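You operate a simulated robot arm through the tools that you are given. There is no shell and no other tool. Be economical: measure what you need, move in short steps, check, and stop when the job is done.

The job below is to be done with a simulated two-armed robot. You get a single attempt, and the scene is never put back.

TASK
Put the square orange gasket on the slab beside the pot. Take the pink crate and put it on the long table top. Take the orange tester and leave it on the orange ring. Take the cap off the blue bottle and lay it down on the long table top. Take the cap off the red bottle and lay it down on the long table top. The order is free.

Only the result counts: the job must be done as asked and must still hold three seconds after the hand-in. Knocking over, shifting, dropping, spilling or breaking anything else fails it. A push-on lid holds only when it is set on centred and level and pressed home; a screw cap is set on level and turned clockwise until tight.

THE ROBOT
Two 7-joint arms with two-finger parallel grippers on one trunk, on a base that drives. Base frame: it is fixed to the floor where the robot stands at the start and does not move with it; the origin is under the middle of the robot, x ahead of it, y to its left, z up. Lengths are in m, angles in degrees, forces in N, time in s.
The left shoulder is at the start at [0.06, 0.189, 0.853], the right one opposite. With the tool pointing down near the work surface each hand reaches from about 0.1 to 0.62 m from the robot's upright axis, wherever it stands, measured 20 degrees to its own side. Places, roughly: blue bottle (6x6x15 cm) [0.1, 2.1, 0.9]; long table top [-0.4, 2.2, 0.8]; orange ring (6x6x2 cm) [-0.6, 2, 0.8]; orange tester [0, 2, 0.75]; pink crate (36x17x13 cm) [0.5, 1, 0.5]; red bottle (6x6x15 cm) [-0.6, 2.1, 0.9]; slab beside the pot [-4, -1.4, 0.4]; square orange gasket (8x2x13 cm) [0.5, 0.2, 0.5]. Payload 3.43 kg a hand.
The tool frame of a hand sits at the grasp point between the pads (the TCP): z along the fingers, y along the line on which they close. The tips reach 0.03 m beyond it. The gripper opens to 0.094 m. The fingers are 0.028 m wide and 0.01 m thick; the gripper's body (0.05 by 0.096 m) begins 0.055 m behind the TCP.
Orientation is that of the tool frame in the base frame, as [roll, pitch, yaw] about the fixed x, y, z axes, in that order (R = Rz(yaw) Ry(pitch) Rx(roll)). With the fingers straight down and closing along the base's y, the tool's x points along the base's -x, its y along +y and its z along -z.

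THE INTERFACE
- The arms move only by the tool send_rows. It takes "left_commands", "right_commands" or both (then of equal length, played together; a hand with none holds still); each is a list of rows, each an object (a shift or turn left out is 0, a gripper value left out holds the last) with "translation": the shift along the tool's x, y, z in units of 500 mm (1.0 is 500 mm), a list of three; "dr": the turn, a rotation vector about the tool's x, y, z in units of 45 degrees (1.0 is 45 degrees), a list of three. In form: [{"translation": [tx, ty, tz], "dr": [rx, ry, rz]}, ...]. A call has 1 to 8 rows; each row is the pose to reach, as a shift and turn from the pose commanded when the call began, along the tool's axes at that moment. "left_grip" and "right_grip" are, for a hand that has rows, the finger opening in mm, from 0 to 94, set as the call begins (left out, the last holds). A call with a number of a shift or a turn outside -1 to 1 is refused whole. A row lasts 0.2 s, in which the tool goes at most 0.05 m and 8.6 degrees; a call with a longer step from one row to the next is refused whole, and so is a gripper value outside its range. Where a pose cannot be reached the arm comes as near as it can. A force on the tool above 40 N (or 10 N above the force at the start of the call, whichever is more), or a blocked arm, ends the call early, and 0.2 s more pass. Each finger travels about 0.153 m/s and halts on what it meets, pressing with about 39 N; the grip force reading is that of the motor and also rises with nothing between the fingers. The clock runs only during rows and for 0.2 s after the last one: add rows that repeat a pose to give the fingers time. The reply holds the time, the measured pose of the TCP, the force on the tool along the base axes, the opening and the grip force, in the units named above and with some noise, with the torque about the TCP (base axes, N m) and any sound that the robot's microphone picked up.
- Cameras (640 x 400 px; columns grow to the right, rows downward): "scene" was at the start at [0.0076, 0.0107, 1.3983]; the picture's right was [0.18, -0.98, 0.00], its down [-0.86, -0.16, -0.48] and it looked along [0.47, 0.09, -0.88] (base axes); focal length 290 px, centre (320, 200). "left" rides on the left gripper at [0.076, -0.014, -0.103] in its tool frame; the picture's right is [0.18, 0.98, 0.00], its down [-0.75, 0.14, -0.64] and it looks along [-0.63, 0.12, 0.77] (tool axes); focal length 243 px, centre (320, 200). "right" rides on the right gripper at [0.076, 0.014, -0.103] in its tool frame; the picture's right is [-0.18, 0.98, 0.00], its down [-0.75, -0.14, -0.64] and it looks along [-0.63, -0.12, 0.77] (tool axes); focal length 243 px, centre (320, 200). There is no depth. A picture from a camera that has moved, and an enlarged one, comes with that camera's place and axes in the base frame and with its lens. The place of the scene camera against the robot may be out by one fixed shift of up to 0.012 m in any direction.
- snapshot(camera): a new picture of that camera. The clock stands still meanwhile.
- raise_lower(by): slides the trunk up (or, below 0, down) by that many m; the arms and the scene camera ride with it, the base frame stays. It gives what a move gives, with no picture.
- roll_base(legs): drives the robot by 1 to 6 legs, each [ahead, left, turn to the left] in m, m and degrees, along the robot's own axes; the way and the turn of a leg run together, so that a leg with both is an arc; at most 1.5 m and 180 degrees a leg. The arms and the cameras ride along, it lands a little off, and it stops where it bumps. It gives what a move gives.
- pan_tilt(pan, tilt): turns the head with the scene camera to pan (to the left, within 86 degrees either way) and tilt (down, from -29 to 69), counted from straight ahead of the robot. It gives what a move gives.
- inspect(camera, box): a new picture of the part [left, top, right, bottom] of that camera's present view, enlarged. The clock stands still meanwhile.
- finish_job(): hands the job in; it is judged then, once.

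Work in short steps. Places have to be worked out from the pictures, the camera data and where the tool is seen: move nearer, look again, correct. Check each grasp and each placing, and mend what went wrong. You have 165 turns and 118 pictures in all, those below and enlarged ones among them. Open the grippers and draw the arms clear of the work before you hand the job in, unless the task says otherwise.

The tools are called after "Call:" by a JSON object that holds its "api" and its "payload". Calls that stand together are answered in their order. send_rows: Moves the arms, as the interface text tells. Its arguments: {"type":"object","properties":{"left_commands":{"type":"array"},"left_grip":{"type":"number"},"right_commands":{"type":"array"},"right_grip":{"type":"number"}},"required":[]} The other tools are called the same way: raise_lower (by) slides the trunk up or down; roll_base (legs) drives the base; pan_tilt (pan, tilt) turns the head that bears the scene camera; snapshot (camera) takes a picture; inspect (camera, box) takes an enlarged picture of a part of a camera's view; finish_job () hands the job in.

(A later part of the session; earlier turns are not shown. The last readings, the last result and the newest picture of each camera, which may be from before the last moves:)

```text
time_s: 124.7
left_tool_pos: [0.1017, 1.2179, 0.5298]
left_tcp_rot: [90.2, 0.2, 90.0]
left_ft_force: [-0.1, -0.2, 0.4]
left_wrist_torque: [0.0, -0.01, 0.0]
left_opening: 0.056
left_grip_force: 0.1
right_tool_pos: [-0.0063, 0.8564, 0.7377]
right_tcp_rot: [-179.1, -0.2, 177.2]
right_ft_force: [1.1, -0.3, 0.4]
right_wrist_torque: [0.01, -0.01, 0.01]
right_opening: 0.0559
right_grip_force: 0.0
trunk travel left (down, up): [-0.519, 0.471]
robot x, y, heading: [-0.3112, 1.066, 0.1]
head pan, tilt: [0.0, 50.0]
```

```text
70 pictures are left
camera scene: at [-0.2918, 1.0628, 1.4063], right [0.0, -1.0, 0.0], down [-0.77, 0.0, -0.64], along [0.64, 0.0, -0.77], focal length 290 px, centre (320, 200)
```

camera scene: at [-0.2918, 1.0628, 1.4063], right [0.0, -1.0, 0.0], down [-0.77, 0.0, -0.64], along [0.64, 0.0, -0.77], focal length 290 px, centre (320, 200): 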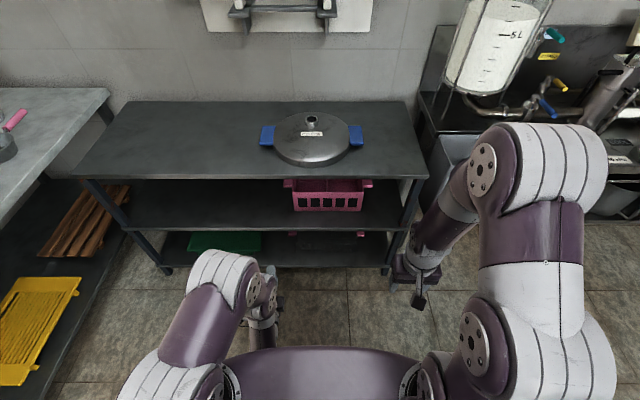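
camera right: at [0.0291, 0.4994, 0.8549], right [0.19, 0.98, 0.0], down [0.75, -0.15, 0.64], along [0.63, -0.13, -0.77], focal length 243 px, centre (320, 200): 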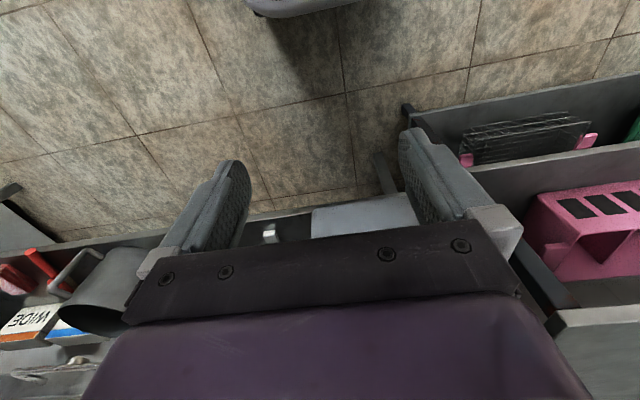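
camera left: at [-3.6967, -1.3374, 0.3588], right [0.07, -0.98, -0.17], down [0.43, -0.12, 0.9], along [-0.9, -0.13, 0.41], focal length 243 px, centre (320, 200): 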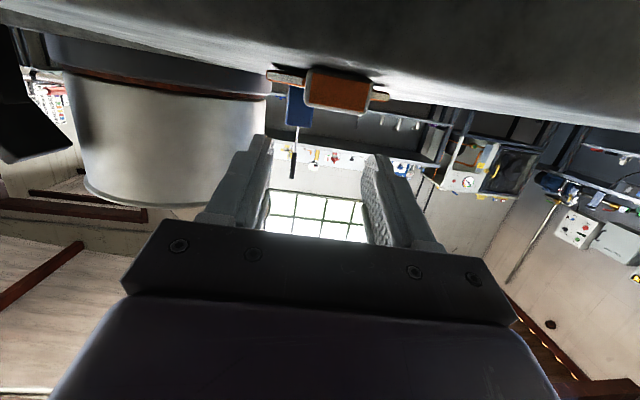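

Right arm is now a mirror of the left's start. Tilt forward 90°, then roll −90°.

Call:
{"api": "send_rows", "payload": {"right_commands": [{"translation": [-0.0375, 0, 0.0375], "dr": [0, -0.125, 0]}, {"translation": [-0.075, 0, 0.075], "dr": [0, -0.25, 0]}, {"translation": [-0.1125, 0, 0.1125], "dr": [0, -0.375, 0]}, {"translation": [-0.15, 0, 0.15], "dr": [0, -0.5, 0]}, {"translation": [-0.1875, 0, 0.1875], "dr": [0, -0.625, 0]}, {"translation": [-0.225, 0, 0.225], "dr": [0, -0.75, 0]}, {"translation": [-0.2625, 0, 0.2625], "dr": [0, -0.875, 0]}, {"translation": [-0.3, 0, 0.3], "dr": [0, -1, 0]}]}}

Call:
{"api": "send_rows", "payload": {"right_commands": [{"dr": [0, -0.125, 0]}, {"dr": [0, -0.25, 0]}, {"dr": [0, -0.375, 0]}, {"dr": [0, -0.5, 0]}, {"dr": [0, -0.625, 0]}, {"dr": [0, -0.75, 0]}, {"dr": [0, -0.875, 0]}, {"dr": [0, -1, 0]}]}}

Call:
{"api": "send_rows", "payload": {"right_commands": [{"dr": [0, 0, -0.125]}, {"dr": [0, 0, -0.25]}, {"dr": [0, 0, -0.375]}, {"dr": [0, 0, -0.5]}, {"dr": [0, 0, -0.625]}, {"dr": [0, 0, -0.75]}, {"dr": [0, 0, -0.875]}, {"dr": [0, 0, -1]}]}}

Call:
{"api": "send_rows", "payload": {"right_commands": [{"dr": [0, 0, -0.125]}, {"dr": [0, 0, -0.25]}, {"dr": [0, 0, -0.375]}, {"dr": [0, 0, -0.5]}, {"dr": [0, 0, -0.625]}, {"dr": [0, 0, -0.75]}, {"dr": [0, 0, -0.875]}, {"dr": [0, 0, -1]}]}}

Call:
{"api": "inspect", "payload": {"camera": "scene", "box": [240, 140, 420, 260]}}

```text
time_s: 126.5
left_tool_pos: [0.101, 1.2178, 0.5299]
left_tcp_rot: [90.2, 0.1, 90.0]
left_ft_force: [0.0, 0.2, -0.7]
left_wrist_torque: [0.02, -0.01, 0.01]
left_opening: 0.0561
left_grip_force: 0.0
right_tool_pos: [0.1448, 0.8474, 0.5881]
right_tcp_rot: [-178.4, 45.0, 178.3]
right_ft_force: [0.2, 1.0, -0.1]
right_wrist_torque: [-0.04, 0.01, 0.03]
right_opening: 0.0562
right_grip_force: 0.1
right hand out of reach, approached as far as the arm can: row 4
trunk travel left (down, up): [-0.519, 0.471]
robot x, y, heading: [-0.3123, 1.0635, -0.1]
head pan, tilt: [0.0, 50.0]
```

```text
time_s: 128.3
left_tool_pos: [0.1, 1.2174, 0.5301]
left_tcp_rot: [90.2, 0.2, 90.0]
left_ft_force: [-0.5, 0.2, -0.2]
left_wrist_torque: [0.01, -0.01, 0.0]
left_opening: 0.056
left_grip_force: 0.1
right_tool_pos: [0.1444, 0.8455, 0.5884]
right_tcp_rot: [-88.0, 89.0, -90.8]
right_ft_force: [0.1, 0.2, 0.7]
right_wrist_torque: [0.02, -0.01, 0.01]
right_opening: 0.056
right_grip_force: 0.0
trunk travel left (down, up): [-0.519, 0.471]
robot x, y, heading: [-0.3107, 1.0604, 0.2]
head pan, tilt: [0.0, 50.0]
```

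```text
time_s: 130.1
left_tool_pos: [0.1016, 1.2173, 0.5303]
left_tcp_rot: [90.2, 0.1, 89.9]
left_ft_force: [-0.7, -0.6, 1.2]
left_wrist_torque: [0.02, 0.02, -0.02]
left_opening: 0.0558
left_grip_force: 0.0
right_tool_pos: [0.1436, 0.8454, 0.5886]
right_tcp_rot: [-90.1, 43.9, -92.9]
right_ft_force: [-0.1, 0.2, 0.6]
right_wrist_torque: [0.03, -0.03, -0.03]
right_opening: 0.0558
right_grip_force: 0.1
trunk travel left (down, up): [-0.519, 0.471]
robot x, y, heading: [-0.3123, 1.0645, -0.1]
head pan, tilt: [0.0, 50.0]
```

```text
time_s: 131.9
left_tool_pos: [0.1007, 1.2181, 0.53]
left_tcp_rot: [90.1, 0.0, 90.0]
left_ft_force: [-0.1, -0.1, 0.5]
left_wrist_torque: [0.03, -0.02, 0.03]
left_opening: 0.0562
left_grip_force: 0.1
right_tool_pos: [0.1432, 0.8451, 0.5882]
right_tcp_rot: [-90.1, -1.1, -92.8]
right_ft_force: [-0.1, -0.1, -0.1]
right_wrist_torque: [-0.02, 0.0, 0.0]
right_opening: 0.0559
right_grip_force: 0.1
trunk travel left (down, up): [-0.519, 0.471]
robot x, y, heading: [-0.3118, 1.0636, 0.1]
head pan, tilt: [0.0, 50.0]
```

```text
3.33 times, centred on (330, 200) of scene
camera zoom: at [-0.2923, 1.0628, 1.4063], right [0.0, -1.0, 0.0], down [-0.77, 0.0, -0.64], along [0.64, 0.0, -0.77], focal length 965 px, centre (287, 200)
```

zoom: 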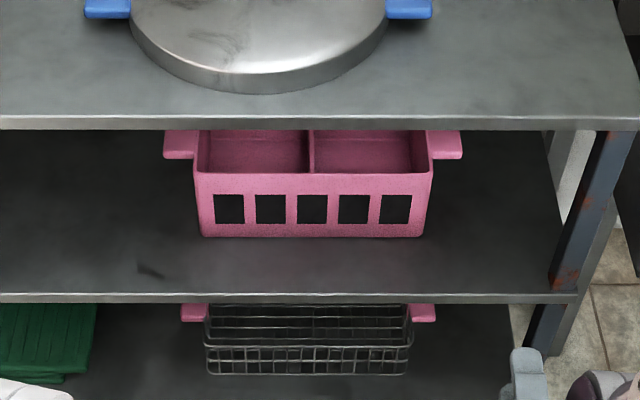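

Both hands are set. The crate is centred at y≈1.031, ears at y≈1.193 and 0.870, z≈0.53, front x≈0.505. Align the hands to that spacing and bring the base up.

Call:
{"api": "send_rows", "payload": {"left_commands": [{"translation": [0.007, 0, 0]}, {"translation": [0.014, 0, 0]}, {"translation": [0.014, 0, 0]}], "right_commands": [{"translation": [-0.036, 0.04, -0.03], "dr": [0, -0.02, 0.008]}, {"translation": [-0.072, 0.08, -0.06], "dr": [0, -0.04, 0.016]}, {"translation": [-0.108, 0.116, -0.091], "dr": [0, -0.062, 0.0244]}], "left_grip": 50, "right_grip": 50}}

Call:
{"api": "roll_base", "payload": {"legs": [[0.19, -0.032, 0]]}}

Call:
{"api": "snapshot", "payload": {"camera": "left"}}

Call:
{"api": "snapshot", "payload": {"camera": "right"}}

```text
time_s: 132.7
left_tool_pos: [0.1002, 1.2255, 0.5305]
left_tcp_rot: [90.1, 0.2, 90.0]
left_ft_force: [-0.1, -0.5, 0.0]
left_wrist_torque: [0.01, 0.02, 0.02]
left_opening: 0.0499
left_grip_force: 0.1
right_tool_pos: [0.1019, 0.9027, 0.5291]
right_tcp_rot: [-90.0, 0.0, -90.0]
right_ft_force: [0.5, 0.5, -0.2]
right_wrist_torque: [0.0, 0.0, 0.0]
right_opening: 0.0497
right_grip_force: 0.1
trunk travel left (down, up): [-0.519, 0.471]
robot x, y, heading: [-0.3139, 1.0619, 0.1]
head pan, tilt: [0.0, 50.0]
```

```text
time_s: 134.3
left_tool_pos: [0.2896, 1.1925, 0.5295]
left_tcp_rot: [90.2, 0.2, 89.9]
left_ft_force: [0.1, -0.1, 0.0]
left_wrist_torque: [0.01, -0.06, 0.03]
left_opening: 0.05
left_grip_force: 0.2
right_tool_pos: [0.2873, 0.8696, 0.5292]
right_tcp_rot: [-90.1, 0.2, -90.1]
right_ft_force: [0.3, 0.8, 0.3]
right_wrist_torque: [0.0, 0.0, -0.03]
right_opening: 0.05
right_grip_force: 0.0
trunk travel left (down, up): [-0.519, 0.471]
robot x, y, heading: [-0.1233, 1.0343, 0.1]
head pan, tilt: [0.0, 50.0]
```

```text
68 pictures are left
camera left: at [0.1869, 1.268, 0.5172], right [0.0, 0.19, 0.98], down [-0.64, -0.75, 0.14], along [0.77, -0.63, 0.12], focal length 243 px, centre (320, 200)
```

left: 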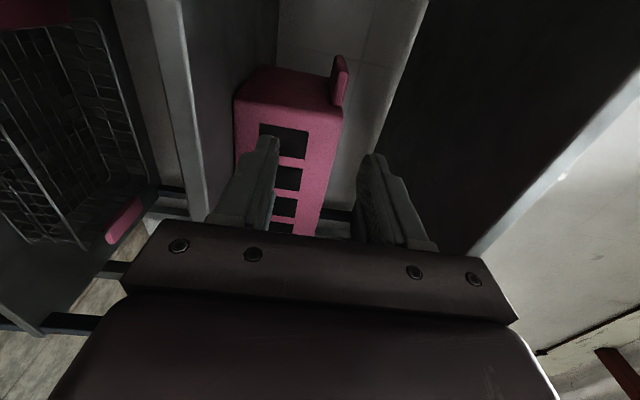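

```text
67 pictures are left
camera right: at [0.1858, 0.7922, 0.5144], right [0.0, 0.19, -0.98], down [-0.64, 0.75, 0.14], along [0.77, 0.63, 0.12], focal length 243 px, centre (320, 200)
```

right: 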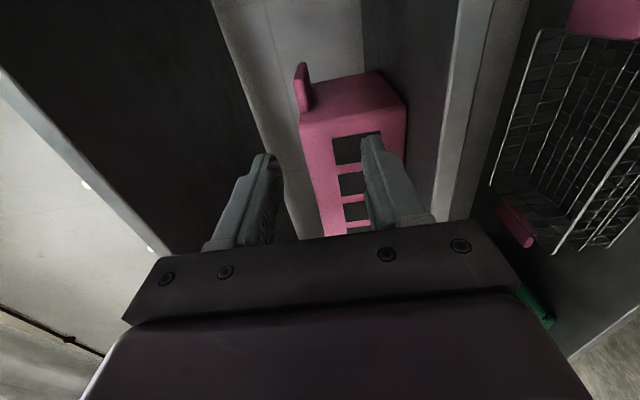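

Ear centres from both hand cameras: z≈0.553, y≈1.195 and 0.873, spanning x≈0.49–0.57. Raise 2.4 cm and advance both hands so the open fingers straddle the ears.

Call:
{"api": "send_rows", "payload": {"left_commands": [{"translation": [0.015, 0.047, 0.05]}, {"translation": [0.015, 0.047, 0.13]}, {"translation": [0.015, 0.047, 0.21]}, {"translation": [0.015, 0.047, 0.29]}, {"translation": [0.015, 0.047, 0.35]}, {"translation": [0.015, 0.047, 0.35]}], "right_commands": [{"translation": [0, -0.048, 0.05]}, {"translation": [0, -0.048, 0.13]}, {"translation": [0, -0.048, 0.21]}, {"translation": [0, -0.048, 0.29]}, {"translation": [0, -0.048, 0.356]}, {"translation": [0, -0.048, 0.356]}]}}

Call:
{"api": "snapshot", "payload": {"camera": "left"}}

Call:
{"api": "snapshot", "payload": {"camera": "right"}}

```text
time_s: 135.7
left_tool_pos: [0.4658, 1.1997, 0.5561]
left_tcp_rot: [90.1, 0.2, 90.0]
left_ft_force: [0.1, -0.6, -0.6]
left_wrist_torque: [-0.01, -0.01, 0.01]
left_opening: 0.05
left_grip_force: 0.0
right_tool_pos: [0.4696, 0.8693, 0.5543]
right_tcp_rot: [-90.1, 0.0, -90.0]
right_ft_force: [0.3, -0.5, 0.3]
right_wrist_torque: [-0.01, 0.01, -0.02]
right_opening: 0.05
right_grip_force: 0.0
trunk travel left (down, up): [-0.519, 0.471]
robot x, y, heading: [-0.1251, 1.0299, 0.2]
head pan, tilt: [0.0, 50.0]
```

```text
66 pictures are left
camera left: at [0.3628, 1.275, 0.542], right [0.0, 0.19, 0.98], down [-0.64, -0.75, 0.14], along [0.77, -0.63, 0.12], focal length 243 px, centre (320, 200)
```

left: 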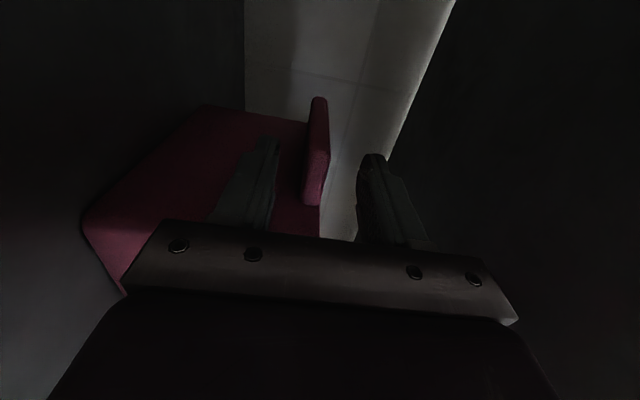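

```text
65 pictures are left
camera right: at [0.3657, 0.793, 0.5385], right [0.0, 0.18, -0.98], down [-0.64, 0.75, 0.14], along [0.77, 0.63, 0.12], focal length 243 px, centre (320, 200)
```

right: 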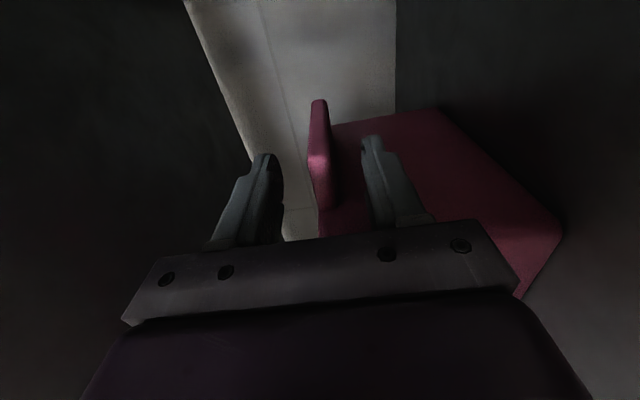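

Both ears are well centred between the fingers. Advance 5.5 cm more.

Call:
{"api": "send_rows", "payload": {"left_commands": [{"translation": [0, 0, 0.04]}, {"translation": [0, 0, 0.08]}, {"translation": [0, 0, 0.112]}, {"translation": [0, 0, 0.112]}], "right_commands": [{"translation": [0, 0, 0.04]}, {"translation": [0, 0, 0.08]}, {"translation": [0, 0, 0.106]}, {"translation": [0, 0, 0.106]}]}}

Call:
{"api": "send_rows", "payload": {"left_commands": [{}, {}, {}], "right_commands": [{}, {}, {}], "left_grip": 0, "right_grip": 0}}

```text
time_s: 136.7
left_tool_pos: [0.5198, 1.1996, 0.5528]
left_tcp_rot: [90.2, 0.1, 89.9]
left_ft_force: [-0.9, 0.3, -0.2]
left_wrist_torque: [0.01, 0.01, -0.07]
left_opening: 0.0502
left_grip_force: 0.1
right_tool_pos: [0.5216, 0.8677, 0.5537]
right_tcp_rot: [-90.1, 0.1, -90.1]
right_ft_force: [-0.2, 0.6, 0.1]
right_wrist_torque: [0.0, -0.03, 0.02]
right_opening: 0.05
right_grip_force: 0.1
trunk travel left (down, up): [-0.519, 0.471]
robot x, y, heading: [-0.1259, 1.0334, -0.1]
head pan, tilt: [0.0, 50.0]
```

```text
time_s: 137.5
left_tool_pos: [0.521, 1.2, 0.5537]
left_tcp_rot: [90.2, 0.1, 89.8]
left_ft_force: [-1.3, 1.5, 0.7]
left_wrist_torque: [0.1, 0.04, -0.51]
left_opening: 0.0182
left_grip_force: 39.6
right_tool_pos: [0.5222, 0.8667, 0.5527]
right_tcp_rot: [-90.0, 0.0, -90.2]
right_ft_force: [2.3, -1.7, 0.2]
right_wrist_torque: [-0.5, -0.11, -0.15]
right_opening: 0.0183
right_grip_force: 39.5
trunk travel left (down, up): [-0.519, 0.471]
robot x, y, heading: [-0.1251, 1.031, 0.1]
head pan, tilt: [0.0, 50.0]
```

Both ears gripped (18 mm). Lift with the trunk and back out with the base.

Call:
{"api": "raise_lower", "payload": {"by": 0.035}}

Call:
{"api": "roll_base", "payload": {"legs": [[-0.22, 0, 0]]}}

Call:
{"api": "snapshot", "payload": {"camera": "scene"}}

```text
time_s: 138.3
left_tool_pos: [0.5189, 1.1994, 0.588]
left_tcp_rot: [90.2, 0.1, 89.8]
left_ft_force: [-0.4, 1.4, -1.3]
left_wrist_torque: [0.1, 0.09, -0.08]
left_opening: 0.0182
left_grip_force: 38.6
right_tool_pos: [0.5214, 0.8677, 0.5875]
right_tcp_rot: [-90.2, 0.1, -90.1]
right_ft_force: [0.0, -1.5, -3.1]
right_wrist_torque: [-0.42, 0.04, -0.1]
right_opening: 0.0184
right_grip_force: 38.8
trunk travel left (down, up): [-0.554, 0.436]
robot x, y, heading: [-0.1289, 1.0333, -0.3]
head pan, tilt: [0.0, 50.0]
```

```text
time_s: 139.9
left_tool_pos: [0.3017, 1.2006, 0.5898]
left_tcp_rot: [90.1, 0.1, 90.0]
left_ft_force: [0.4, 3.8, -1.5]
left_wrist_torque: [0.08, 0.11, 0.0]
left_opening: 0.0181
left_grip_force: 39.0
right_tool_pos: [0.3039, 0.8676, 0.5898]
right_tcp_rot: [-90.1, 0.0, -90.0]
right_ft_force: [-0.5, -4.2, -2.9]
right_wrist_torque: [-0.43, 0.03, 0.09]
right_opening: 0.0182
right_grip_force: 39.6
trunk travel left (down, up): [-0.554, 0.436]
robot x, y, heading: [-0.3422, 1.0288, 0.1]
head pan, tilt: [0.0, 50.0]
```

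```text
64 pictures are left
camera scene: at [-0.3224, 1.0306, 1.4414], right [0.0, -1.0, 0.0], down [-0.77, 0.0, -0.64], along [0.64, 0.0, -0.77], focal length 290 px, centre (320, 200)
```

scene: 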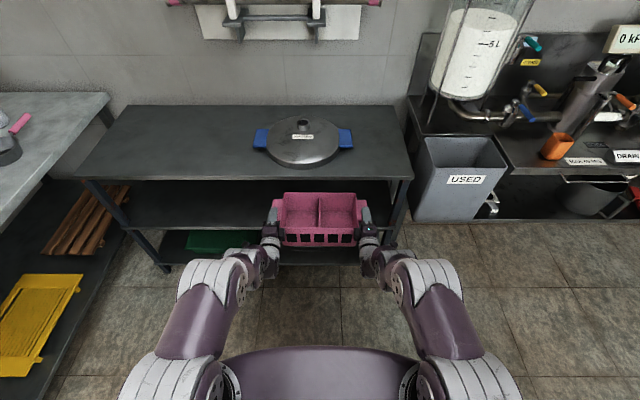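

Crate is securely held. I retract both hands together 14 cm, shift to clear space, and turn to face the long table.

Call:
{"api": "send_rows", "payload": {"left_commands": [{"translation": [0, 0, -0.045]}, {"translation": [0, 0, -0.09]}, {"translation": [0, 0, -0.135]}, {"translation": [0, 0, -0.18]}, {"translation": [0, 0, -0.225]}, {"translation": [0, 0, -0.27]}, {"translation": [0, 0, -0.27]}], "right_commands": [{"translation": [0, 0, -0.045]}, {"translation": [0, 0, -0.09]}, {"translation": [0, 0, -0.135]}, {"translation": [0, 0, -0.18]}, {"translation": [0, 0, -0.225]}, {"translation": [0, 0, -0.27]}, {"translation": [0, 0, -0.27]}]}}

Call:
{"api": "roll_base", "payload": {"legs": [[-0.09, 0.12, 0], [0, 0, 90]]}}

Call:
{"api": "pan_tilt", "payload": {"pan": 0, "tilt": 35}}

Call:
{"api": "snapshot", "payload": {"camera": "scene"}}

```text
time_s: 141.5
left_tool_pos: [0.1673, 1.2005, 0.5894]
left_tcp_rot: [90.1, 0.1, 90.0]
left_ft_force: [0.4, 2.8, -2.4]
left_wrist_torque: [0.14, 0.27, 0.35]
left_opening: 0.018
left_grip_force: 38.9
right_tool_pos: [0.1682, 0.8676, 0.5887]
right_tcp_rot: [-90.2, 0.1, -90.0]
right_ft_force: [-0.5, -2.8, -3.0]
right_wrist_torque: [-0.39, -0.1, -0.29]
right_opening: 0.018
right_grip_force: 39.1
trunk travel left (down, up): [-0.554, 0.436]
robot x, y, heading: [-0.3436, 1.0332, 0.2]
head pan, tilt: [0.0, 50.0]
```

```text
time_s: 146.7
left_tool_pos: [-0.5917, 1.6668, 0.5889]
left_tcp_rot: [90.2, 0.0, 179.1]
left_ft_force: [-2.1, -0.1, -1.4]
left_wrist_torque: [-0.06, 0.1, -0.15]
left_opening: 0.0181
left_grip_force: 39.0
right_tool_pos: [-0.2583, 1.6652, 0.5902]
right_tcp_rot: [-90.2, 0.1, -1.0]
right_ft_force: [2.7, 0.4, -3.1]
right_wrist_torque: [-0.11, -0.44, -0.09]
right_opening: 0.0181
right_grip_force: 38.5
trunk travel left (down, up): [-0.554, 0.436]
robot x, y, heading: [-0.4337, 1.1559, 89.3]
head pan, tilt: [0.0, 50.0]
```

```text
time_s: 147.5
left_tool_pos: [-0.5912, 1.6672, 0.5901]
left_tcp_rot: [90.2, 0.1, 179.1]
left_ft_force: [0.9, -1.1, -0.3]
left_wrist_torque: [-0.03, 0.12, -0.33]
left_opening: 0.0182
left_grip_force: 38.8
right_tool_pos: [-0.2601, 1.6627, 0.5906]
right_tcp_rot: [-90.1, 0.0, -0.9]
right_ft_force: [0.7, 2.3, -3.3]
right_wrist_torque: [-0.08, -0.48, -0.17]
right_opening: 0.018
right_grip_force: 38.8
trunk travel left (down, up): [-0.554, 0.436]
robot x, y, heading: [-0.4305, 1.1576, 89.2]
head pan, tilt: [0.0, 35.0]
```

```text
63 pictures are left
camera scene: at [-0.4269, 1.1822, 1.463], right [1.0, -0.01, 0.0], down [-0.01, -0.57, -0.82], along [0.01, 0.82, -0.57], focal length 290 px, centre (320, 200)
```

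scene: 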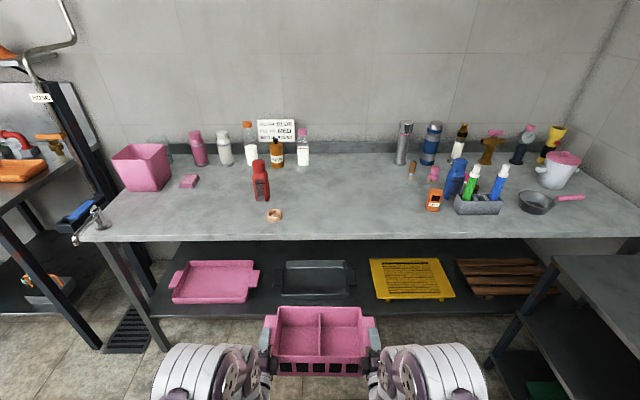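

The long table has a free stretch between the orange ring (x −0.555) and tester (x 0.0), front edge y≈1.90. I raise the crate above the table, line up on x≈−0.285, then go ahead.

Call:
{"api": "raise_lower", "payload": {"by": 0.42}}

Call:
{"api": "roll_base", "payload": {"legs": [[0, -0.14, 0.8]]}}

Call:
{"api": "roll_base", "payload": {"legs": [[0.2, 0, 0]]}}

Call:
{"api": "pan_tilt", "payload": {"pan": 0, "tilt": 50}}

Call:
{"api": "snapshot", "payload": {"camera": "scene"}}

```text
refused: 0.42 is not a number from -0.4 to 0.4
```

```text
time_s: 148.8
left_tool_pos: [-0.4554, 1.6643, 0.59]
left_tcp_rot: [90.2, 0.1, 179.8]
left_ft_force: [0.8, -0.4, -1.5]
left_wrist_torque: [-0.06, 0.09, -0.01]
left_opening: 0.018
left_grip_force: 39.4
right_tool_pos: [-0.1228, 1.664, 0.5891]
right_tcp_rot: [-90.1, 0.2, -0.2]
right_ft_force: [-1.0, 0.3, -3.1]
right_wrist_torque: [-0.04, -0.43, -0.02]
right_opening: 0.0178
right_grip_force: 39.1
trunk travel left (down, up): [-0.554, 0.436]
robot x, y, heading: [-0.2893, 1.155, 89.8]
head pan, tilt: [0.0, 35.0]
```

```text
time_s: 150.4
left_tool_pos: [-0.4555, 1.8661, 0.589]
left_tcp_rot: [90.3, 0.1, 179.9]
left_ft_force: [0.9, -0.3, -1.5]
left_wrist_torque: [-0.1, 0.13, -0.08]
left_opening: 0.0182
left_grip_force: 39.1
right_tool_pos: [-0.123, 1.8671, 0.5895]
right_tcp_rot: [-90.2, 0.0, -0.2]
right_ft_force: [-0.4, -0.1, -2.9]
right_wrist_torque: [-0.07, -0.41, -0.07]
right_opening: 0.0179
right_grip_force: 39.0
trunk travel left (down, up): [-0.554, 0.436]
robot x, y, heading: [-0.2894, 1.3547, 89.8]
head pan, tilt: [0.0, 35.0]
```

```text
time_s: 151.2
left_tool_pos: [-0.4538, 1.867, 0.5893]
left_tcp_rot: [90.3, 0.1, 179.8]
left_ft_force: [1.3, -0.2, -0.5]
left_wrist_torque: [-0.07, 0.11, -0.27]
left_opening: 0.018
left_grip_force: 39.5
right_tool_pos: [-0.1239, 1.8654, 0.5898]
right_tcp_rot: [-90.1, 0.0, -0.2]
right_ft_force: [-0.7, 1.7, -3.2]
right_wrist_torque: [-0.05, -0.46, -0.15]
right_opening: 0.018
right_grip_force: 38.7
trunk travel left (down, up): [-0.554, 0.436]
robot x, y, heading: [-0.2901, 1.359, 90.1]
head pan, tilt: [0.0, 50.0]
```

```text
62 pictures are left
camera scene: at [-0.2853, 1.3722, 1.4414], right [1.0, 0.0, 0.0], down [0.0, -0.77, -0.64], along [0.0, 0.64, -0.77], focal length 290 px, centre (320, 200)
```

scene: 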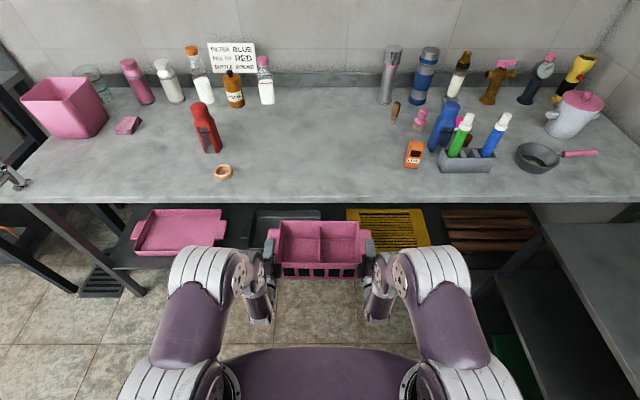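

The raise was refused (limit 0.4), so the crate is low, just ahead of the shelf with no contact. Back off, raise 0.4, and look.

Call:
{"api": "roll_base", "payload": {"legs": [[-0.2, 0, 0]]}}

Call:
{"api": "raise_lower", "payload": {"by": 0.4}}

Call:
{"api": "snapshot", "payload": {"camera": "left"}}

```text
time_s: 152.8
left_tool_pos: [-0.4569, 1.6646, 0.5897]
left_tcp_rot: [90.1, 0.0, 180.0]
left_ft_force: [0.9, 0.2, -0.3]
left_wrist_torque: [-0.14, 0.17, 0.03]
left_opening: 0.0181
left_grip_force: 39.1
right_tool_pos: [-0.1252, 1.6662, 0.5907]
right_tcp_rot: [-90.2, 0.0, 0.0]
right_ft_force: [0.1, 0.2, -2.5]
right_wrist_torque: [0.0, -0.41, 0.0]
right_opening: 0.0183
right_grip_force: 38.9
trunk travel left (down, up): [-0.554, 0.436]
robot x, y, heading: [-0.2885, 1.1534, 90.2]
head pan, tilt: [0.0, 50.0]
```

```text
time_s: 156.6
left_tool_pos: [-0.4564, 1.6659, 0.9902]
left_tcp_rot: [90.2, 0.2, 179.9]
left_ft_force: [0.0, 0.6, -1.5]
left_wrist_torque: [-0.09, 0.17, 0.1]
left_opening: 0.0181
left_grip_force: 39.4
right_tool_pos: [-0.1251, 1.6661, 0.9898]
right_tcp_rot: [-90.1, 0.0, 0.1]
right_ft_force: [-0.6, -0.5, -3.2]
right_wrist_torque: [-0.05, -0.42, 0.09]
right_opening: 0.0182
right_grip_force: 38.3
trunk travel left (down, up): [-0.954, 0.036]
robot x, y, heading: [-0.286, 1.1577, 89.9]
head pan, tilt: [0.0, 50.0]
```

```text
61 pictures are left
camera left: at [-0.5328, 1.5619, 0.9766], right [-0.19, 0.0, 0.98], down [0.75, -0.64, 0.14], along [0.63, 0.77, 0.12], focal length 243 px, centre (320, 200)
```

left: 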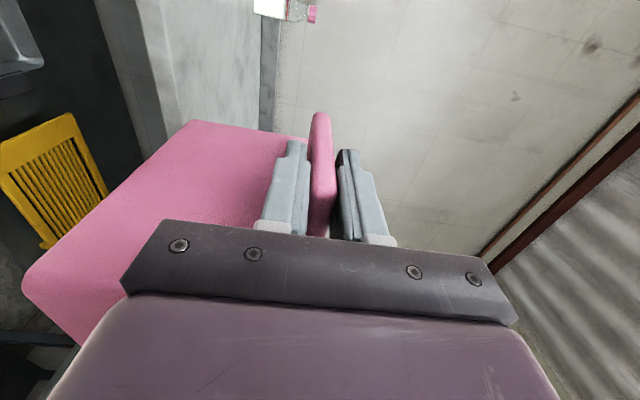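

Raise the last 3 cm for margin, then go ahead 0.2 and look.

Call:
{"api": "raise_lower", "payload": {"by": 0.033}}

Call:
{"api": "roll_base", "payload": {"legs": [[0.18, 0, 0]]}}

Call:
{"api": "snapshot", "payload": {"camera": "scene"}}

Call:
{"api": "snapshot", "payload": {"camera": "left"}}

```text
time_s: 157.4
left_tool_pos: [-0.4559, 1.6652, 1.0229]
left_tcp_rot: [90.3, 0.0, -180.0]
left_ft_force: [0.4, 0.6, -0.6]
left_wrist_torque: [-0.04, 0.13, 0.16]
left_opening: 0.0183
left_grip_force: 38.0
right_tool_pos: [-0.1235, 1.6658, 1.0217]
right_tcp_rot: [-90.2, 0.0, 0.0]
right_ft_force: [-0.1, -0.1, -2.8]
right_wrist_torque: [-0.02, -0.39, 0.08]
right_opening: 0.0181
right_grip_force: 39.3
trunk travel left (down, up): [-0.987, 0.003]
robot x, y, heading: [-0.2906, 1.155, 90.0]
head pan, tilt: [0.0, 50.0]
```

```text
time_s: 158.9
left_tool_pos: [-0.4578, 1.842, 1.0248]
left_tcp_rot: [90.1, 0.2, -180.0]
left_ft_force: [1.2, -0.1, -0.9]
left_wrist_torque: [-0.1, 0.17, 0.18]
left_opening: 0.0182
left_grip_force: 39.3
right_tool_pos: [-0.1251, 1.8427, 1.0235]
right_tcp_rot: [-90.1, 0.0, 0.0]
right_ft_force: [-0.8, -0.3, -3.0]
right_wrist_torque: [-0.02, -0.43, -0.03]
right_opening: 0.0183
right_grip_force: 39.2
trunk travel left (down, up): [-0.987, 0.003]
robot x, y, heading: [-0.2888, 1.3345, 90.0]
head pan, tilt: [0.0, 50.0]
```

```text
60 pictures are left
camera scene: at [-0.2857, 1.3456, 1.8744], right [1.0, 0.0, 0.0], down [0.0, -0.76, -0.64], along [0.0, 0.64, -0.76], focal length 290 px, centre (320, 200)
```

scene: 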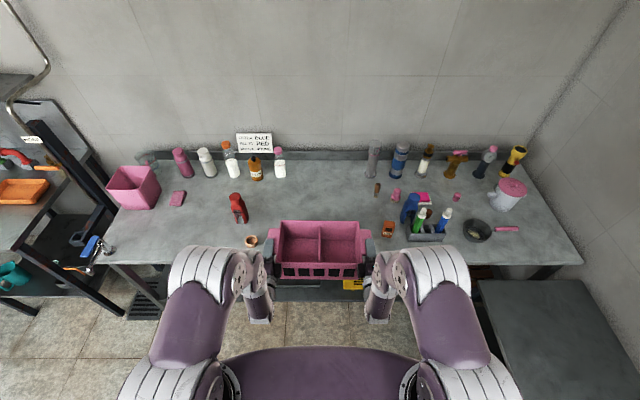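

```text
59 pictures are left
camera left: at [-0.5336, 1.7373, 1.0106], right [-0.19, 0.0, 0.98], down [0.75, -0.64, 0.14], along [0.63, 0.77, 0.12], focal length 243 px, centre (320, 200)
```

left: 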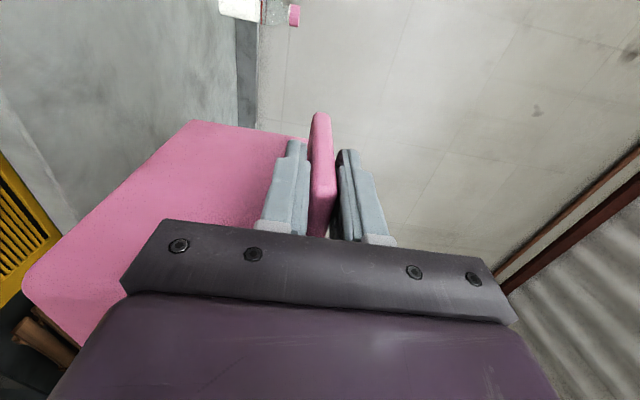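

Ring triangulates to (−0.582, 2.01), table top z≈0.795–0.80, front edge y≈1.905. Go ahead 0.17 and lower.

Call:
{"api": "roll_base", "payload": {"legs": [[0.17, 0, 0]]}}

Call:
{"api": "raise_lower", "payload": {"by": -0.055}}

Call:
{"api": "snapshot", "payload": {"camera": "right"}}

```text
time_s: 160.3
left_tool_pos: [-0.4569, 2.0118, 1.025]
left_tcp_rot: [90.1, 0.2, 179.9]
left_ft_force: [1.7, -0.3, -1.9]
left_wrist_torque: [-0.12, 0.14, -0.08]
left_opening: 0.0183
left_grip_force: 39.0
right_tool_pos: [-0.1242, 2.0111, 1.0233]
right_tcp_rot: [-90.0, 0.0, -0.1]
right_ft_force: [-1.3, -0.2, -2.7]
right_wrist_torque: [0.0, -0.39, -0.16]
right_opening: 0.0178
right_grip_force: 38.9
trunk travel left (down, up): [-0.987, 0.003]
robot x, y, heading: [-0.2896, 1.4994, 89.9]
head pan, tilt: [0.0, 50.0]
```

```text
time_s: 161.3
left_tool_pos: [-0.4569, 2.0128, 0.9677]
left_tcp_rot: [90.2, 0.2, 179.9]
left_ft_force: [0.0, -1.5, -0.6]
left_wrist_torque: [-0.12, 0.17, -0.27]
left_opening: 0.0182
left_grip_force: 38.6
right_tool_pos: [-0.125, 2.0131, 0.9674]
right_tcp_rot: [-90.1, 0.0, 0.0]
right_ft_force: [-0.3, 0.4, -3.5]
right_wrist_torque: [-0.02, -0.39, -0.06]
right_opening: 0.018
right_grip_force: 39.3
trunk travel left (down, up): [-0.932, 0.058]
robot x, y, heading: [-0.2884, 1.5048, 90.1]
head pan, tilt: [0.0, 50.0]
```

```text
58 pictures are left
camera right: at [-0.0494, 1.9096, 0.9525], right [-0.18, 0.0, -0.98], down [-0.75, -0.64, 0.14], along [-0.63, 0.77, 0.12], focal length 243 px, centre (320, 200)
```

right: 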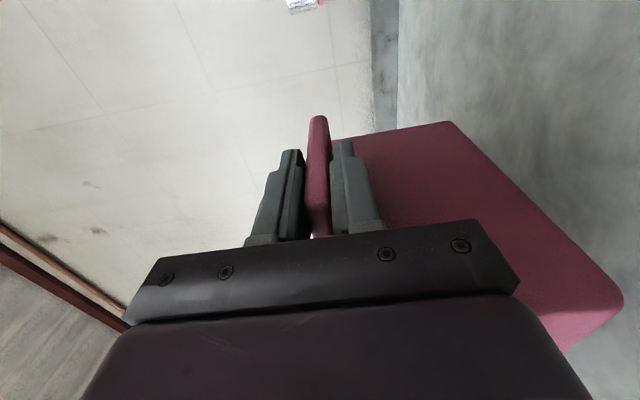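

Over the table with the bottom at about z 0.82. Lower in small steps, watching the force.

Call:
{"api": "raise_lower", "payload": {"by": -0.01}}

Call:
{"api": "raise_lower", "payload": {"by": -0.006}}

Call:
{"api": "raise_lower", "payload": {"by": -0.004}}

```text
time_s: 161.9
left_tool_pos: [-0.4578, 2.0133, 0.9581]
left_tcp_rot: [90.2, 0.1, 179.9]
left_ft_force: [-0.1, 0.2, -1.8]
left_wrist_torque: [-0.15, 0.13, -0.09]
left_opening: 0.018
left_grip_force: 39.0
right_tool_pos: [-0.1246, 2.0139, 0.9585]
right_tcp_rot: [-90.2, 0.0, -0.2]
right_ft_force: [-0.6, 0.6, -3.4]
right_wrist_torque: [-0.04, -0.44, -0.09]
right_opening: 0.018
right_grip_force: 38.8
trunk travel left (down, up): [-0.922, 0.068]
robot x, y, heading: [-0.2881, 1.5008, 89.7]
head pan, tilt: [0.0, 50.0]
```

```text
time_s: 162.4
left_tool_pos: [-0.4574, 2.0129, 0.9524]
left_tcp_rot: [90.2, 0.0, 179.9]
left_ft_force: [1.2, 0.4, -1.6]
left_wrist_torque: [-0.14, 0.16, -0.05]
left_opening: 0.0183
left_grip_force: 39.1
right_tool_pos: [-0.1242, 2.0125, 0.952]
right_tcp_rot: [-90.2, 0.0, -0.1]
right_ft_force: [-1.1, 0.5, -2.6]
right_wrist_torque: [-0.02, -0.42, -0.03]
right_opening: 0.018
right_grip_force: 39.5
trunk travel left (down, up): [-0.916, 0.074]
robot x, y, heading: [-0.2898, 1.501, 89.9]
head pan, tilt: [0.0, 50.0]
```

```text
time_s: 163.0
left_tool_pos: [-0.4571, 2.0137, 0.9481]
left_tcp_rot: [90.2, 0.1, 179.9]
left_ft_force: [-0.3, 0.7, -1.7]
left_wrist_torque: [-0.14, 0.15, 0.0]
left_opening: 0.0179
left_grip_force: 38.8
right_tool_pos: [-0.1256, 2.0139, 0.9477]
right_tcp_rot: [-90.3, 0.0, -0.1]
right_ft_force: [-0.8, 0.0, -2.9]
right_wrist_torque: [0.01, -0.39, 0.07]
right_opening: 0.0179
right_grip_force: 39.0
trunk travel left (down, up): [-0.912, 0.078]
robot x, y, heading: [-0.2918, 1.5008, 90.2]
head pan, tilt: [0.0, 50.0]
```

Call:
{"api": "raise_lower", "payload": {"by": -0.006}}

Call:
{"api": "raise_lower", "payload": {"by": -0.005}}

Call:
{"api": "snapshot", "payload": {"camera": "left"}}

```text
time_s: 163.5
left_tool_pos: [-0.4567, 2.014, 0.9413]
left_tcp_rot: [90.2, 0.1, 179.9]
left_ft_force: [1.0, 0.1, -1.4]
left_wrist_torque: [-0.11, 0.15, 0.09]
left_opening: 0.0179
left_grip_force: 38.8
right_tool_pos: [-0.1251, 2.0139, 0.9426]
right_tcp_rot: [-90.3, 0.0, 0.0]
right_ft_force: [-0.1, -0.5, -3.1]
right_wrist_torque: [-0.01, -0.4, 0.04]
right_opening: 0.018
right_grip_force: 39.0
trunk travel left (down, up): [-0.906, 0.084]
robot x, y, heading: [-0.2879, 1.5031, 89.9]
head pan, tilt: [0.0, 50.0]
```

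```text
time_s: 164.1
left_tool_pos: [-0.4569, 2.014, 0.9369]
left_tcp_rot: [90.2, 0.2, 179.9]
left_ft_force: [1.8, 0.3, -1.8]
left_wrist_torque: [-0.13, 0.13, 0.07]
left_opening: 0.0182
left_grip_force: 38.7
right_tool_pos: [-0.1254, 2.0138, 0.9352]
right_tcp_rot: [-90.3, 0.0, -0.1]
right_ft_force: [-1.0, -0.3, -3.4]
right_wrist_torque: [-0.01, -0.39, 0.06]
right_opening: 0.0181
right_grip_force: 39.0
trunk travel left (down, up): [-0.901, 0.089]
robot x, y, heading: [-0.2957, 1.5053, 89.9]
head pan, tilt: [0.0, 50.0]
```

```text
57 pictures are left
camera left: at [-0.5329, 1.9097, 0.9235], right [-0.19, 0.0, 0.98], down [0.75, -0.64, 0.15], along [0.63, 0.77, 0.12], focal length 243 px, centre (320, 200)
```

left: 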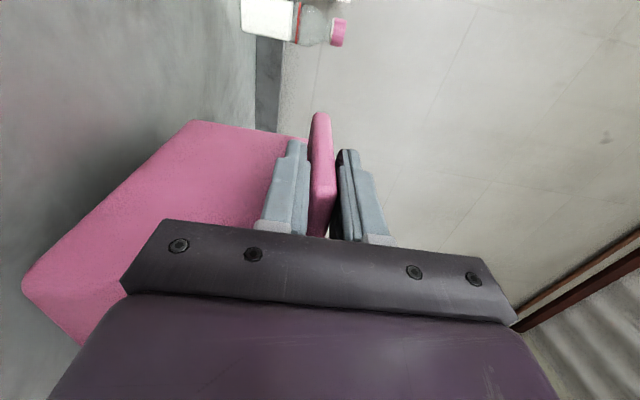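

Still free. The crate is 13 cm tall with ears at the rim, so its bottom is likely around 0.817. Continue.

Call:
{"api": "raise_lower", "payload": {"by": -0.008}}

Call:
{"api": "raise_lower", "payload": {"by": -0.005}}

Call:
{"api": "raise_lower", "payload": {"by": -0.004}}

```text
time_s: 164.6
left_tool_pos: [-0.4566, 2.0135, 0.9288]
left_tcp_rot: [90.2, 0.2, 179.9]
left_ft_force: [0.7, 0.8, -2.6]
left_wrist_torque: [-0.15, 0.16, 0.07]
left_opening: 0.0184
left_grip_force: 38.6
right_tool_pos: [-0.1242, 2.0138, 0.9282]
right_tcp_rot: [-90.2, 0.0, -0.1]
right_ft_force: [0.2, -0.8, -2.9]
right_wrist_torque: [0.01, -0.41, 0.09]
right_opening: 0.0182
right_grip_force: 38.9
trunk travel left (down, up): [-0.893, 0.097]
robot x, y, heading: [-0.284, 1.5036, 90.1]
head pan, tilt: [0.0, 50.0]
```

```text
time_s: 165.2
left_tool_pos: [-0.4558, 2.0134, 0.9241]
left_tcp_rot: [90.2, 0.0, 179.9]
left_ft_force: [0.7, 1.1, -1.9]
left_wrist_torque: [-0.11, 0.17, 0.1]
left_opening: 0.0185
left_grip_force: 39.1
right_tool_pos: [-0.1259, 2.0137, 0.9234]
right_tcp_rot: [-90.2, 0.1, -0.1]
right_ft_force: [-0.2, -0.1, -2.9]
right_wrist_torque: [0.02, -0.38, 0.09]
right_opening: 0.0179
right_grip_force: 39.2
trunk travel left (down, up): [-0.888, 0.102]
robot x, y, heading: [-0.2872, 1.5002, 90.1]
head pan, tilt: [0.0, 50.0]
```

```text
time_s: 165.7
left_tool_pos: [-0.4574, 2.0128, 0.9207]
left_tcp_rot: [90.2, 0.1, 179.9]
left_ft_force: [0.0, 1.1, -1.3]
left_wrist_torque: [-0.1, 0.17, 0.06]
left_opening: 0.0183
left_grip_force: 38.6
right_tool_pos: [-0.1244, 2.0131, 0.9189]
right_tcp_rot: [-90.2, 0.0, -0.2]
right_ft_force: [-0.6, -0.3, -3.7]
right_wrist_torque: [-0.01, -0.39, 0.06]
right_opening: 0.018
right_grip_force: 38.8
trunk travel left (down, up): [-0.884, 0.106]
robot x, y, heading: [-0.2899, 1.5041, 90.1]
head pan, tilt: [0.0, 50.0]
```

Call:
{"api": "inspect", "payload": {"camera": "scene", "box": [220, 100, 420, 225]}}

```text
3.20 times, centred on (320, 162) of scene
camera zoom: at [-0.2859, 1.5197, 1.7713], right [1.0, 0.0, 0.0], down [0.0, -0.77, -0.64], along [0.0, 0.64, -0.77], focal length 926 px, centre (320, 320)
```

zoom: 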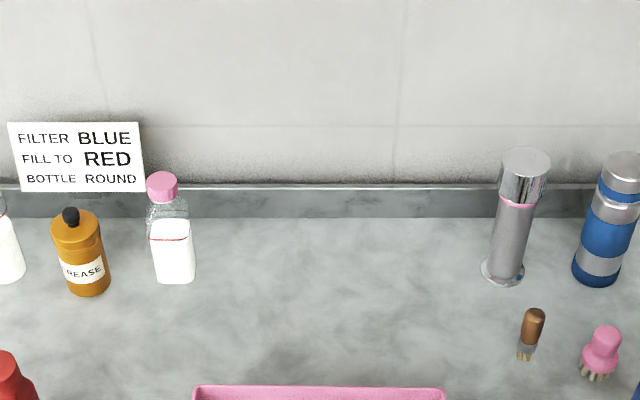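

Call:
{"api": "raise_lower", "payload": {"by": -0.006}}

Call:
{"api": "raise_lower", "payload": {"by": -0.005}}

Call:
{"api": "inspect", "payload": {"camera": "scene", "box": [220, 210, 420, 335]}}

```text
time_s: 166.2
left_tool_pos: [-0.4566, 2.0111, 0.9149]
left_tcp_rot: [90.1, 0.1, 179.9]
left_ft_force: [0.5, 1.1, -0.8]
left_wrist_torque: [-0.04, 0.11, 0.19]
left_opening: 0.0182
left_grip_force: 38.6
right_tool_pos: [-0.1243, 2.0129, 0.9134]
right_tcp_rot: [-90.2, 0.0, -0.2]
right_ft_force: [-0.7, -0.8, -1.6]
right_wrist_torque: [0.1, -0.42, 0.06]
right_opening: 0.0183
right_grip_force: 39.3
trunk travel left (down, up): [-0.878, 0.112]
robot x, y, heading: [-0.2887, 1.5025, 90.3]
head pan, tilt: [0.0, 50.0]
```

```text
time_s: 166.8
left_tool_pos: [-0.4567, 2.0125, 0.9127]
left_tcp_rot: [89.6, 0.2, -180.0]
left_ft_force: [-3.3, 5.9, 20.9]
left_wrist_torque: [-0.46, 0.15, -0.16]
left_opening: 0.0182
left_grip_force: 39.0
right_tool_pos: [-0.1251, 2.0128, 0.914]
right_tcp_rot: [-89.5, 0.2, 0.0]
right_ft_force: [3.5, 3.1, 23.2]
right_wrist_torque: [-0.7, -0.2, 0.29]
right_opening: 0.0183
right_grip_force: 39.2
trunk travel left (down, up): [-0.873, 0.117]
robot x, y, heading: [-0.2905, 1.5006, 89.9]
head pan, tilt: [0.0, 50.0]
```

```text
3.20 times, centred on (320, 272) of scene
camera zoom: at [-0.286, 1.5146, 1.7612], right [1.0, 0.0, 0.0], down [0.0, -0.76, -0.64], along [0.0, 0.64, -0.76], focal length 926 px, centre (320, -32)
```

zoom: 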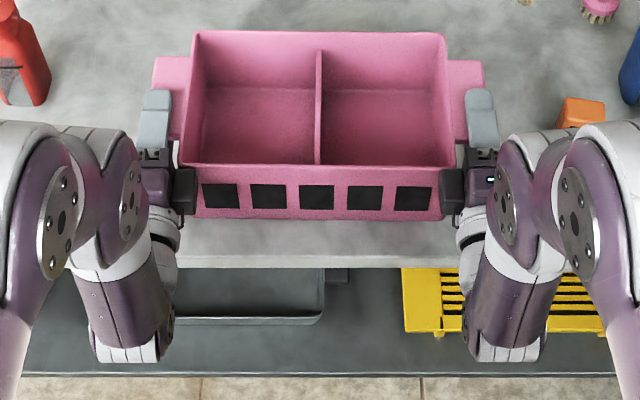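

Landed (≈22 N each). Relieve 4 mm, open both hands and back out.

Call:
{"api": "raise_lower", "payload": {"by": 0.004}}

Call:
{"api": "send_rows", "payload": {"left_commands": [{}, {}], "right_commands": [{}, {}], "left_grip": 50, "right_grip": 50}}

Call:
{"api": "roll_base", "payload": {"legs": [[-0.25, 0, 0]]}}

Call:
{"api": "snapshot", "payload": {"camera": "scene"}}

```text
time_s: 167.3
left_tool_pos: [-0.4564, 2.0113, 0.9126]
left_tcp_rot: [90.3, 0.0, 179.9]
left_ft_force: [-1.2, 4.7, 11.1]
left_wrist_torque: [0.07, 0.14, 0.48]
left_opening: 0.018
left_grip_force: 39.0
right_tool_pos: [-0.1244, 2.0119, 0.9128]
right_tcp_rot: [-90.2, 0.0, -0.2]
right_ft_force: [1.6, 4.7, 10.8]
right_wrist_torque: [0.38, -0.61, -0.34]
right_opening: 0.0179
right_grip_force: 39.4
trunk travel left (down, up): [-0.877, 0.113]
robot x, y, heading: [-0.291, 1.5046, 90.2]
head pan, tilt: [0.0, 50.0]
```

```text
time_s: 167.9
left_tool_pos: [-0.4568, 2.012, 0.9112]
left_tcp_rot: [90.2, 0.1, 179.9]
left_ft_force: [0.3, 0.0, -0.1]
left_wrist_torque: [-0.02, -0.01, -0.01]
left_opening: 0.0499
left_grip_force: 0.0
right_tool_pos: [-0.1252, 2.0117, 0.9121]
right_tcp_rot: [-90.3, 0.0, -0.2]
right_ft_force: [0.5, 0.5, 0.1]
right_wrist_torque: [-0.02, 0.0, 0.0]
right_opening: 0.0498
right_grip_force: 0.0
trunk travel left (down, up): [-0.877, 0.113]
robot x, y, heading: [-0.2947, 1.5025, 90.0]
head pan, tilt: [0.0, 50.0]
```

```text
time_s: 169.7
left_tool_pos: [-0.4544, 1.7632, 0.914]
left_tcp_rot: [90.2, 0.2, 179.7]
left_ft_force: [0.7, 0.6, 0.3]
left_wrist_torque: [0.01, 0.0, 0.01]
left_opening: 0.05
left_grip_force: 0.0
right_tool_pos: [-0.1234, 1.7624, 0.9125]
right_tcp_rot: [-90.2, 0.0, -0.3]
right_ft_force: [-0.2, 0.2, 0.6]
right_wrist_torque: [0.04, 0.02, 0.01]
right_opening: 0.0501
right_grip_force: 0.0
trunk travel left (down, up): [-0.877, 0.113]
robot x, y, heading: [-0.2927, 1.2495, 89.9]
head pan, tilt: [0.0, 50.0]
```

```text
54 pictures are left
camera scene: at [-0.2862, 1.2695, 1.7643], right [1.0, 0.0, 0.0], down [0.0, -0.77, -0.64], along [0.0, 0.64, -0.77], focal length 290 px, centre (320, 200)
```

scene: 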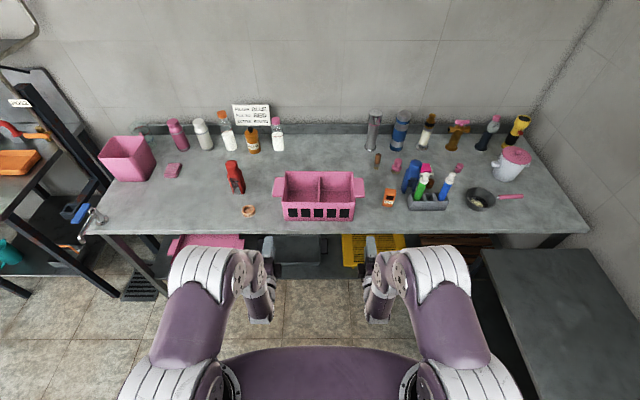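

Crate stands on the table. Zoom on tester, blue bottle, red bottle and ring.

Call:
{"api": "inspect", "payload": {"camera": "scene", "box": [370, 150, 466, 210]}}

Call:
{"api": "inspect", "payload": {"camera": "scene", "box": [200, 150, 296, 225]}}

```text
6.67 times, centred on (418, 180) of scene
camera zoom: at [-0.2862, 1.2695, 1.7643], right [1.0, 0.0, 0.0], down [0.0, -0.77, -0.64], along [0.0, 0.64, -0.77], focal length 1930 px, centre (-333, 333)
```

zoom: 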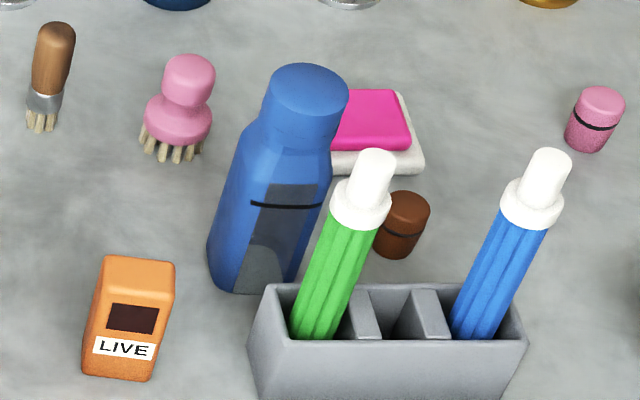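

```text
5.33 times, centred on (248, 188) of scene
camera zoom: at [-0.2862, 1.2695, 1.7643], right [1.0, 0.0, 0.0], down [0.0, -0.77, -0.64], along [0.0, 0.64, -0.77], focal length 1544 px, centre (704, 267)
```

zoom: 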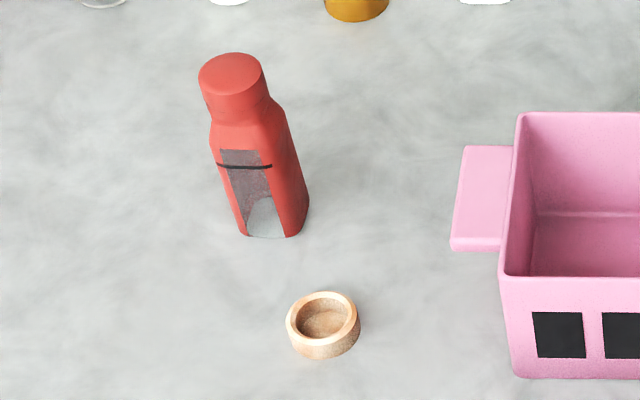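

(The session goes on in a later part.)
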